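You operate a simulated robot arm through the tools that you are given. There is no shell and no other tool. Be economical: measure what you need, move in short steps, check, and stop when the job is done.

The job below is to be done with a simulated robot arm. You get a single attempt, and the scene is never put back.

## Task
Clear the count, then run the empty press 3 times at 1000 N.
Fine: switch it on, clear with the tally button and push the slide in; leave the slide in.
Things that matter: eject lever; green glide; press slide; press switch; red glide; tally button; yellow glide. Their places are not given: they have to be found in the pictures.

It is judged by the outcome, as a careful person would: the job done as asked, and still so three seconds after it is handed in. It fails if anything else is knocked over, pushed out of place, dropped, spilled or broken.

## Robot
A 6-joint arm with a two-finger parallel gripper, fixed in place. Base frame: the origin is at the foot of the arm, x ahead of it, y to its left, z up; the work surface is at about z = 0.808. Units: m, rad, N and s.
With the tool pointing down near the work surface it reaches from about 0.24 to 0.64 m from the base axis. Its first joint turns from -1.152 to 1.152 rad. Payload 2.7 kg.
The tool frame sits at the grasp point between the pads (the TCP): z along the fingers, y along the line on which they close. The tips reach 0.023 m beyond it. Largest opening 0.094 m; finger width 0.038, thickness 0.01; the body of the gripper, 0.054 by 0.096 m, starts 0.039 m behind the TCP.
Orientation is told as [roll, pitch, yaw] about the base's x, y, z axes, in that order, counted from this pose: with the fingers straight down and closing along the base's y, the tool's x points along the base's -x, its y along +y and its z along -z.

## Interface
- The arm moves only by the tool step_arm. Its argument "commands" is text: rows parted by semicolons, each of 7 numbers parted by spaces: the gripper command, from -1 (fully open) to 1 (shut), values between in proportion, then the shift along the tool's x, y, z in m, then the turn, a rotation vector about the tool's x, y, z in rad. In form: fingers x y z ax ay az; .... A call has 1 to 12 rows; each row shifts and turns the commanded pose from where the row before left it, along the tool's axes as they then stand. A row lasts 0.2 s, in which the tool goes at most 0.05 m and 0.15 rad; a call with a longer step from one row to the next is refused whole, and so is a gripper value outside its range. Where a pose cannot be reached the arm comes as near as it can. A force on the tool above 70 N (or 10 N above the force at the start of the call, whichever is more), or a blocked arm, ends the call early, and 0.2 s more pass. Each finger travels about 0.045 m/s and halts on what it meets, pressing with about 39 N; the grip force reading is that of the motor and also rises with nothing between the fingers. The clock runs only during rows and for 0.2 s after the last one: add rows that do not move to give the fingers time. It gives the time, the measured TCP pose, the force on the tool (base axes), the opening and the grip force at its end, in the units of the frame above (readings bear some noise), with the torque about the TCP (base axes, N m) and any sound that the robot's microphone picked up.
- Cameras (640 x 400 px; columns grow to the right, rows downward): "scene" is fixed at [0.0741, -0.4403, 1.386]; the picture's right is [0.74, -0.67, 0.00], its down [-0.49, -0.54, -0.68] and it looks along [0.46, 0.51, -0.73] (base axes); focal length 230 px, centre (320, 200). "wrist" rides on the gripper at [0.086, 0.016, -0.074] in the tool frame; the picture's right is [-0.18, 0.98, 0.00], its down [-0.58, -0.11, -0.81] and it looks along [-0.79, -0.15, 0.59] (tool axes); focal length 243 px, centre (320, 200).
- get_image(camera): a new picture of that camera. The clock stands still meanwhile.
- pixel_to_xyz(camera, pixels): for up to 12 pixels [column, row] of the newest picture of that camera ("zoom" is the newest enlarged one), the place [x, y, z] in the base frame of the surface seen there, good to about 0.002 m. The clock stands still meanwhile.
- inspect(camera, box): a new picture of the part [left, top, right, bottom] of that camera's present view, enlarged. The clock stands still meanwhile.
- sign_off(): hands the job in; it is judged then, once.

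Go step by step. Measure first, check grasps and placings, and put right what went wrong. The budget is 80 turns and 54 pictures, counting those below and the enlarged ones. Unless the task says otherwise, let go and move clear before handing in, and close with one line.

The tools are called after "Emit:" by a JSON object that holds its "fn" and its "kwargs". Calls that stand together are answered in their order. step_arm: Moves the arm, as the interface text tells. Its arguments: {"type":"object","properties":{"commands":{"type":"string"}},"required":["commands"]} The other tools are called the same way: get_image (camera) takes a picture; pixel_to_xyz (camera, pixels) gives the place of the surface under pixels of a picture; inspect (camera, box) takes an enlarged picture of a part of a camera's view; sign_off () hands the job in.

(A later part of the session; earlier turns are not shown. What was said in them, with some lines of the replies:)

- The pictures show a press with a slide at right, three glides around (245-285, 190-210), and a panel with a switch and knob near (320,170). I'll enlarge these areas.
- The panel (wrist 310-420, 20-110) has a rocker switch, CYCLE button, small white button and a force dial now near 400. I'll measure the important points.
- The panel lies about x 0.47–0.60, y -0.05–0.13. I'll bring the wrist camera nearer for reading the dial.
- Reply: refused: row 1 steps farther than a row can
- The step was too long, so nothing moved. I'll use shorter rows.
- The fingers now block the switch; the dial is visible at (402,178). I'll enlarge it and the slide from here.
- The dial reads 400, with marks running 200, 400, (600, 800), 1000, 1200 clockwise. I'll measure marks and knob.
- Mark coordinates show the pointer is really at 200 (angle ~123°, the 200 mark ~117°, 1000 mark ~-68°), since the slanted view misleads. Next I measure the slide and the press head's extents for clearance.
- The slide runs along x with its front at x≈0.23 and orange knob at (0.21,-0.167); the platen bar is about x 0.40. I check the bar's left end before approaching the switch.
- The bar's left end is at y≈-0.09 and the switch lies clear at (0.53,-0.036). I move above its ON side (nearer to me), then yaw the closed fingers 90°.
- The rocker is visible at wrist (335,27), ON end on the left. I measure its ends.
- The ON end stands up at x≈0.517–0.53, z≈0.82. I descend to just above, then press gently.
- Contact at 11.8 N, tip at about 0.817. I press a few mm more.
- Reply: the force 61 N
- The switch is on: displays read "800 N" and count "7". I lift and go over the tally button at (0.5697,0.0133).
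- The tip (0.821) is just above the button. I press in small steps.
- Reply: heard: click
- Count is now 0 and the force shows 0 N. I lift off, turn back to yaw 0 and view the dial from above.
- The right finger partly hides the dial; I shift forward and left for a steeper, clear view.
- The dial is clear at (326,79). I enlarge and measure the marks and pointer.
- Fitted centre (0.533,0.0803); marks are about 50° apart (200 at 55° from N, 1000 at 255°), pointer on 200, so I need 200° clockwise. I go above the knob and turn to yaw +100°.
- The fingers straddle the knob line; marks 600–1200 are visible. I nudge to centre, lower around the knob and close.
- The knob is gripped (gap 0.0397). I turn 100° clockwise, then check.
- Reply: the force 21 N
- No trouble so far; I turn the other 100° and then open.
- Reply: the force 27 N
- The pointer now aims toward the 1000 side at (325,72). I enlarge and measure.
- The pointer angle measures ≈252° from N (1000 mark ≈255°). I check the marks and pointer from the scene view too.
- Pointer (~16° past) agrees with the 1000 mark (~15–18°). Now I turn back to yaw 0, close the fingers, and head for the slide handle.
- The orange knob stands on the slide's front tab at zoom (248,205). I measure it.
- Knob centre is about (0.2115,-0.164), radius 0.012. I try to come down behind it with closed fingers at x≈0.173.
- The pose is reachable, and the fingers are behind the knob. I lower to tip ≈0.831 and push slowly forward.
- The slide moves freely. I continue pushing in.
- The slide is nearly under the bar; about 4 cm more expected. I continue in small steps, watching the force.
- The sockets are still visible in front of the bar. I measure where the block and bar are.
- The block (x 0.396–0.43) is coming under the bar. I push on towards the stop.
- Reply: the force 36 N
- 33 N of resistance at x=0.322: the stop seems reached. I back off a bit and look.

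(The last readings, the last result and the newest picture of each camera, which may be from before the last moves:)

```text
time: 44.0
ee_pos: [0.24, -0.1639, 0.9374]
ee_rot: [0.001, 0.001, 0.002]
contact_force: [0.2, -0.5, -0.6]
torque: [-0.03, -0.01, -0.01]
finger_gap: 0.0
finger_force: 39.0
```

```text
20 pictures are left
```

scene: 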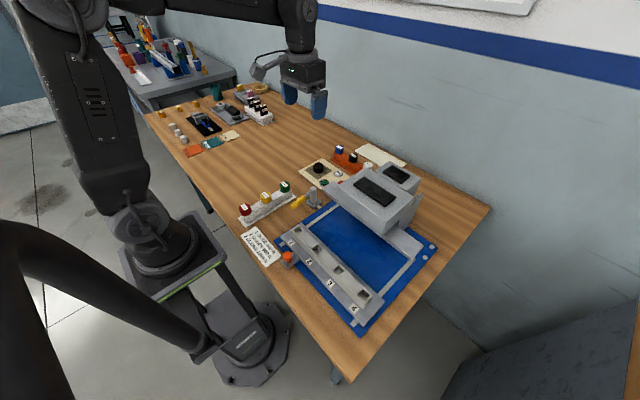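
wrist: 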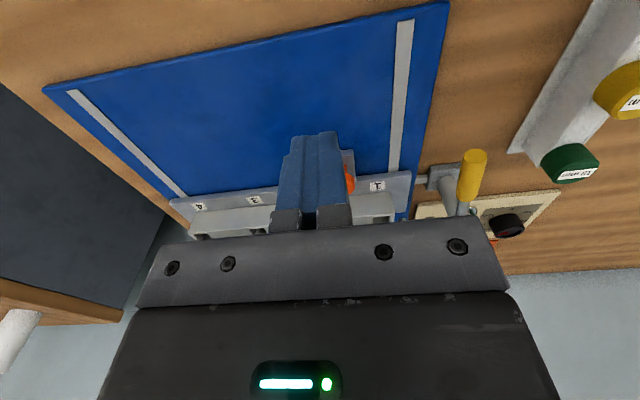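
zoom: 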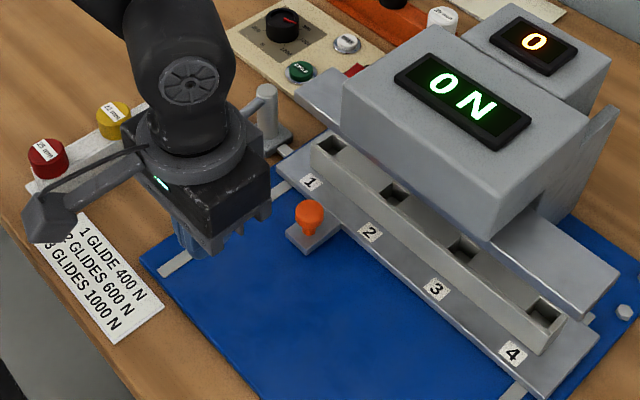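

I measure the slide's position relative to the bar and the rail ends.

Emit:
{"fn": "pixel_to_xyz", "kwargs": {"camera": "zoom", "pixels": [[505, 315], [395, 210], [480, 235], [308, 212], [550, 335], [580, 325], [575, 355], [590, 318], [550, 250], [595, 270], [345, 110], [300, 85]]}}

Emit:
{"fn": "inspect", "kwargs": {"camera": "scene", "box": [370, 215, 450, 285]}}

```text
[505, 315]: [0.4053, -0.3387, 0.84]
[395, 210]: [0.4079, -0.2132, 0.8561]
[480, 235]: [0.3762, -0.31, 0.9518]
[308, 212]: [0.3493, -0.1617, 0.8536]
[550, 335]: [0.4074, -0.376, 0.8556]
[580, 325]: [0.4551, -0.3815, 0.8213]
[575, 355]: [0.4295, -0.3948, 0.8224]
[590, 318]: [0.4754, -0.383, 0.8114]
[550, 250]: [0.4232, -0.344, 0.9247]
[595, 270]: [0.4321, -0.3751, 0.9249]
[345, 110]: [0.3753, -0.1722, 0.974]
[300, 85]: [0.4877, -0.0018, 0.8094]
```

```text
5.71 times, centred on (410, 250) of scene
```

zoom: 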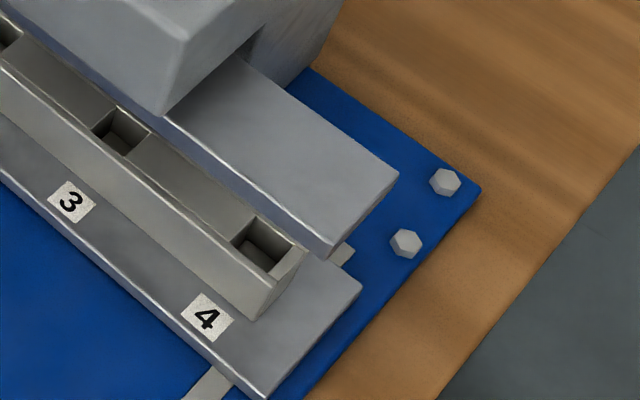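

The block (0.406–0.44) sits under the bar. I push once more a bit harder to be sure it's at its stop, then measure.

Emit:
{"fn": "pixel_to_xyz", "kwargs": {"camera": "zoom", "pixels": [[392, 175], [335, 248], [325, 240], [250, 70], [345, 252], [338, 262]]}}

Emit:
{"fn": "step_arm", "kwargs": {"commands": "1 0 0 0.04 0 0 0; 1 0 0 0.04 0 0 0; 1 -0.03 0 0 0 0 0; 1 -0.03 0 0 0 0 0; 1 -0.018 0 0 0 0 0; 1 -0.004 0 0 0 0 0; 1 -0.003 0 0 0 0 0; 1 -0.003 0 0 0 0 0"}}

```text
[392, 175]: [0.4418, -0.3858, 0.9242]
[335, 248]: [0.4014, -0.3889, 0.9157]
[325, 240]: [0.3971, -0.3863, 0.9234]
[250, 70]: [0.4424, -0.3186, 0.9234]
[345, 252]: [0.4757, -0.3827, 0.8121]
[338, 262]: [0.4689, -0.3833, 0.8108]
```

```text
time: 45.8
ee_pos: [0.3211, -0.1638, 0.8533]
ee_rot: [0.008, 0.023, -0.001]
contact_force: [-53.9, -17.3, 19.0]
torque: [-0.27, 0.14, -0.17]
finger_gap: 0.0001
finger_force: 38.5
```

Firm stop at 54 N: the slide is fully in. I retreat and go above the CYCLE button (0.497,0.0125).

Emit:
{"fn": "step_arm", "kwargs": {"commands": "1 0.012 0 0 0 0 0; 1 0.02 0 0 0 0 0; 1 0 0 -0.045 0 0 0; 1 0 0 -0.045 0 0 0; 1 0 0 -0.045 0 0 0; 1 0 0.044 0 0 0 0; 1 0 0.044 0 0 0 0; 1 0 0.044 0 0 0 0; 1 0 0.044 0 0 0 0; 1 0 0 0 0 0 0"}}

Emit:
{"fn": "step_arm", "kwargs": {"commands": "1 -0.04 0 0 0 0 0; 1 -0.04 0 0 0 0 0; 1 -0.04 0 0 0 0 0; 1 -0.04 0 0 0 0 0; 1 -0.039 0 0 0 0 0; 1 0 0 0 0 0 0"}}

Emit:
{"fn": "get_image", "kwargs": {"camera": "scene"}}

```text
time: 48.0
ee_pos: [0.297, 0.0109, 0.9898]
ee_rot: [-0.001, 0.001, 0.002]
contact_force: [0.5, 0.8, -0.6]
torque: [-0.03, 0.01, 0.01]
finger_gap: 0.0
finger_force: 39.1
```

```text
time: 49.4
ee_pos: [0.4939, 0.0124, 0.9908]
ee_rot: [0.0, 0.001, 0.003]
contact_force: [-0.4, -0.6, -0.3]
torque: [-0.02, -0.02, -0.01]
finger_gap: 0.0003
finger_force: 39.0
```

```text
18 pictures are left
```

scene: 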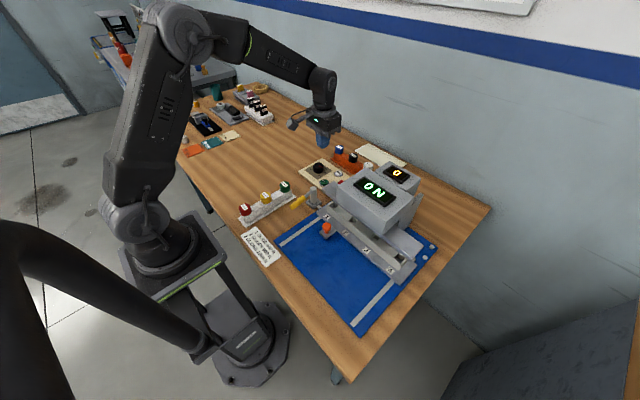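

All in place, count 0. I lower onto CYCLE and press in small steps once.

Emit:
{"fn": "step_arm", "kwargs": {"commands": "1 -0.001 0 0.04 0 0 0; 1 0 0 0.04 0 0 0; 1 0 0 0.04 0 0 0; 1 0 0 0.0225 0 0 0; 1 0 0 0 0 0 0"}}

Emit:
{"fn": "step_arm", "kwargs": {"commands": "1 0 0 0.003 0 0 0; 1 0 0 0.003 0 0 0; 1 0 0 0.002 0 0 0; 1 0 0 0.002 0 0 0; 1 0 0 0.002 0 0 0; 1 0 0 0 0 0 0"}}

Emit:
{"fn": "inspect", "kwargs": {"camera": "scene", "box": [290, 130, 450, 290]}}

```text
time: 50.6
ee_pos: [0.4964, 0.0119, 0.8475]
ee_rot: [0.001, 0.0, 0.001]
contact_force: [0.1, -0.8, 0.1]
torque: [-0.03, 0.01, 0.0]
finger_gap: 0.0
finger_force: 39.0
```

```text
time: 52.0
ee_pos: [0.4971, 0.0119, 0.8367]
ee_rot: [0.002, -0.002, 0.001]
contact_force: [-1.0, -2.6, 4.3]
torque: [-0.07, 0.02, 0.03]
finger_gap: 0.0
finger_force: 39.2
heard: click
```

```text
2.50 times, centred on (370, 210) of scene
```

zoom: 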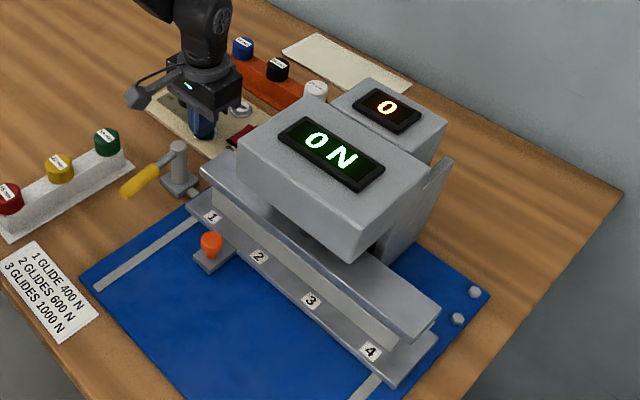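

The click was heard and the bar is on its way down. I lift off and wait for the cycle to end.

Emit:
{"fn": "step_arm", "kwargs": {"commands": "1 0 0 -0.0125 0 0 0; 1 0 0 0 0 0 0; 1 0 0 0 0 0 0; 1 0 0 0 0 0 0; 1 0 0 0 0 0 0; 1 0 0 0 0 0 0; 1 0 0 0 0 0 0; 1 0 0 0 0 0 0; 1 0 0 0 0 0 0; 1 0 0 0 0 0 0; 1 0 0 0 0 0 0; 1 0 0 0 0 0 0"}}

Emit:
{"fn": "inspect", "kwargs": {"camera": "scene", "box": [290, 130, 450, 290]}}

```text
time: 54.6
ee_pos: [0.496, 0.0125, 0.8481]
ee_rot: [0.001, 0.0, 0.003]
contact_force: [0.2, 0.7, 0.0]
torque: [-0.01, -0.01, 0.02]
finger_gap: 0.0
finger_force: 39.1
```

```text
2.50 times, centred on (370, 210) of scene
```

zoom: 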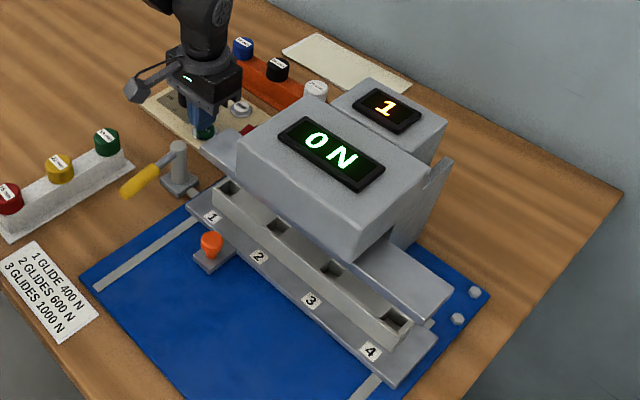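

Count is 1 and the bar is up again; the display returned to 0 N. I press a second time and look mid-stroke for the force reading.

Emit:
{"fn": "step_arm", "kwargs": {"commands": "1 0 0 0.004 0 0 0; 1 0 0 0.004 0 0 0; 1 0 0 0.0045 0 0 0; 1 0 0 0 0 0 0; 1 0 0 -0.0125 0 0 0; 1 0 0 0 0 0 0"}}

Emit:
{"fn": "inspect", "kwargs": {"camera": "scene", "box": [290, 130, 450, 290]}}

```text
time: 56.0
ee_pos: [0.497, 0.0128, 0.8488]
ee_rot: [-0.002, 0.001, 0.002]
contact_force: [0.0, 0.5, 0.3]
torque: [0.0, -0.01, 0.0]
finger_gap: 0.0
finger_force: 39.0
heard: click
```

```text
2.50 times, centred on (370, 210) of scene
```

zoom: 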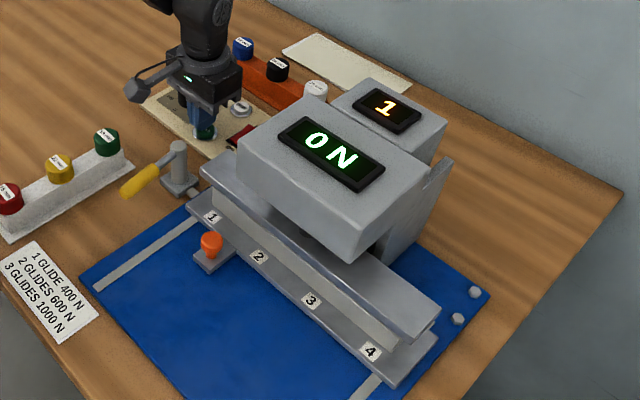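

The bar is down in its second stroke. I wait briefly and look again.

Emit:
{"fn": "step_arm", "kwargs": {"commands": "1 0 0 0 0 0 0; 1 0 0 0 0 0 0"}}

Emit:
{"fn": "inspect", "kwargs": {"camera": "scene", "box": [290, 130, 450, 290]}}

```text
time: 56.6
ee_pos: [0.496, 0.0118, 0.8486]
ee_rot: [0.002, 0.001, 0.002]
contact_force: [0.5, 0.2, 0.7]
torque: [0.0, 0.0, 0.03]
finger_gap: 0.0
finger_force: 38.3
```

```text
2.50 times, centred on (370, 210) of scene
```

zoom: 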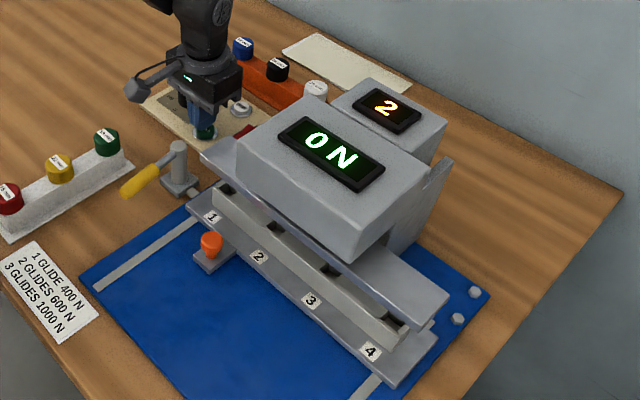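

Count 2, display 0 N as nothing is under the bar. I wait for it to rise fully, then press the third time.

Emit:
{"fn": "step_arm", "kwargs": {"commands": "1 0 0 0 0 0 0; 1 0 0 0 0 0 0; 1 0 0 0 0 0 0; 1 0 0 0 0 0 0; 1 0 0 0 0 0 0; 1 0 0 0 0 0 0; 1 0 0 0 0 0 0; 1 0 0 0 0 0 0"}}

Emit:
{"fn": "step_arm", "kwargs": {"commands": "1 0 0 0.004 0 0 0; 1 0 0 0.004 0 0 0; 1 0 0 0.0045 0 0 0; 1 0 0 0 0 0 0; 1 0 0 -0.0125 0 0 0; 1 0 0 -0.04 0 0 0; 1 0 0 -0.04 0 0 0; 1 0.03 0 -0.04 0 0 0; 1 0.04 0 0 0 0 0; 1 0.04 0 0 0 0 0; 1 0.04 0 0 0 0 0; 1 0 0 0 0 0 0"}}

Emit:
{"fn": "step_arm", "kwargs": {"commands": "1 0 0 0 0 0 0; 1 0 0 0 0 0 0; 1 0 0 0 0 0 0; 1 0 0 0 0 0 0; 1 0 0 0 0 0 0"}}

Emit:
{"fn": "inspect", "kwargs": {"camera": "scene", "box": [270, 130, 450, 290]}}

Emit:
{"fn": "inspect", "kwargs": {"camera": "scene", "box": [290, 140, 370, 190]}}

```text
time: 58.4
ee_pos: [0.4976, 0.0115, 0.8482]
ee_rot: [0.0, -0.001, 0.002]
contact_force: [-1.1, 0.7, 0.2]
torque: [0.0, -0.01, 0.01]
finger_gap: 0.0001
finger_force: 38.7
```

```text
time: 61.0
ee_pos: [0.3439, 0.0133, 0.9669]
ee_rot: [0.0, 0.001, 0.002]
contact_force: [-0.8, -0.6, -0.7]
torque: [0.02, 0.01, 0.01]
finger_gap: 0.0
finger_force: 39.1
heard: click
```

```text
time: 62.2
ee_pos: [0.344, 0.0125, 0.9668]
ee_rot: [0.0, -0.001, 0.003]
contact_force: [0.4, -0.2, 0.1]
torque: [0.03, 0.0, -0.01]
finger_gap: 0.0
finger_force: 38.8
```

```text
2.50 times, centred on (360, 210) of scene
```

zoom: 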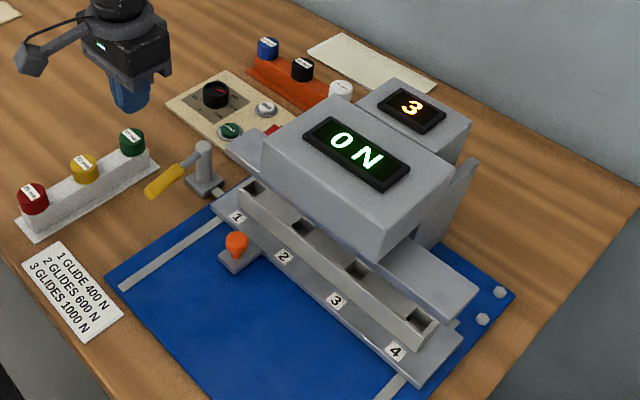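

```text
8.00 times, centred on (330, 165) of scene
```

zoom: 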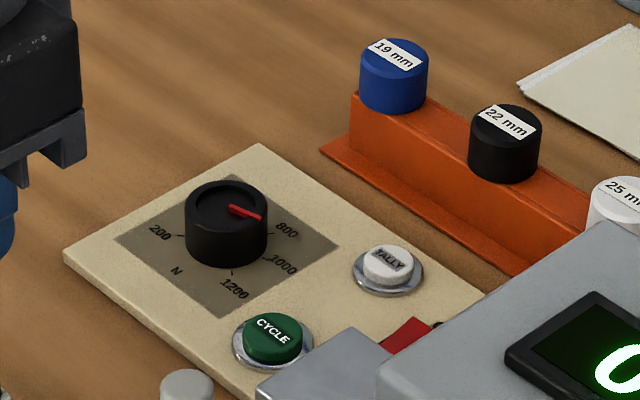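

The count reads 3, the bar is up, the slide is in, the switch is on, the dial is on 1000, and everything else is standing where it was. The arm is clear, so I hand in.

Emit:
{"fn": "sign_off", "kwargs": {}}

```text
The job is handed in.
```

I cleared the count, set the dial to 1000 N and ran the empty press three times: the count reads 3, the slide is in and the press is still on. The force display read 0 N whenever I looked, so the 1000 N setting rests on the dial pointer alone.
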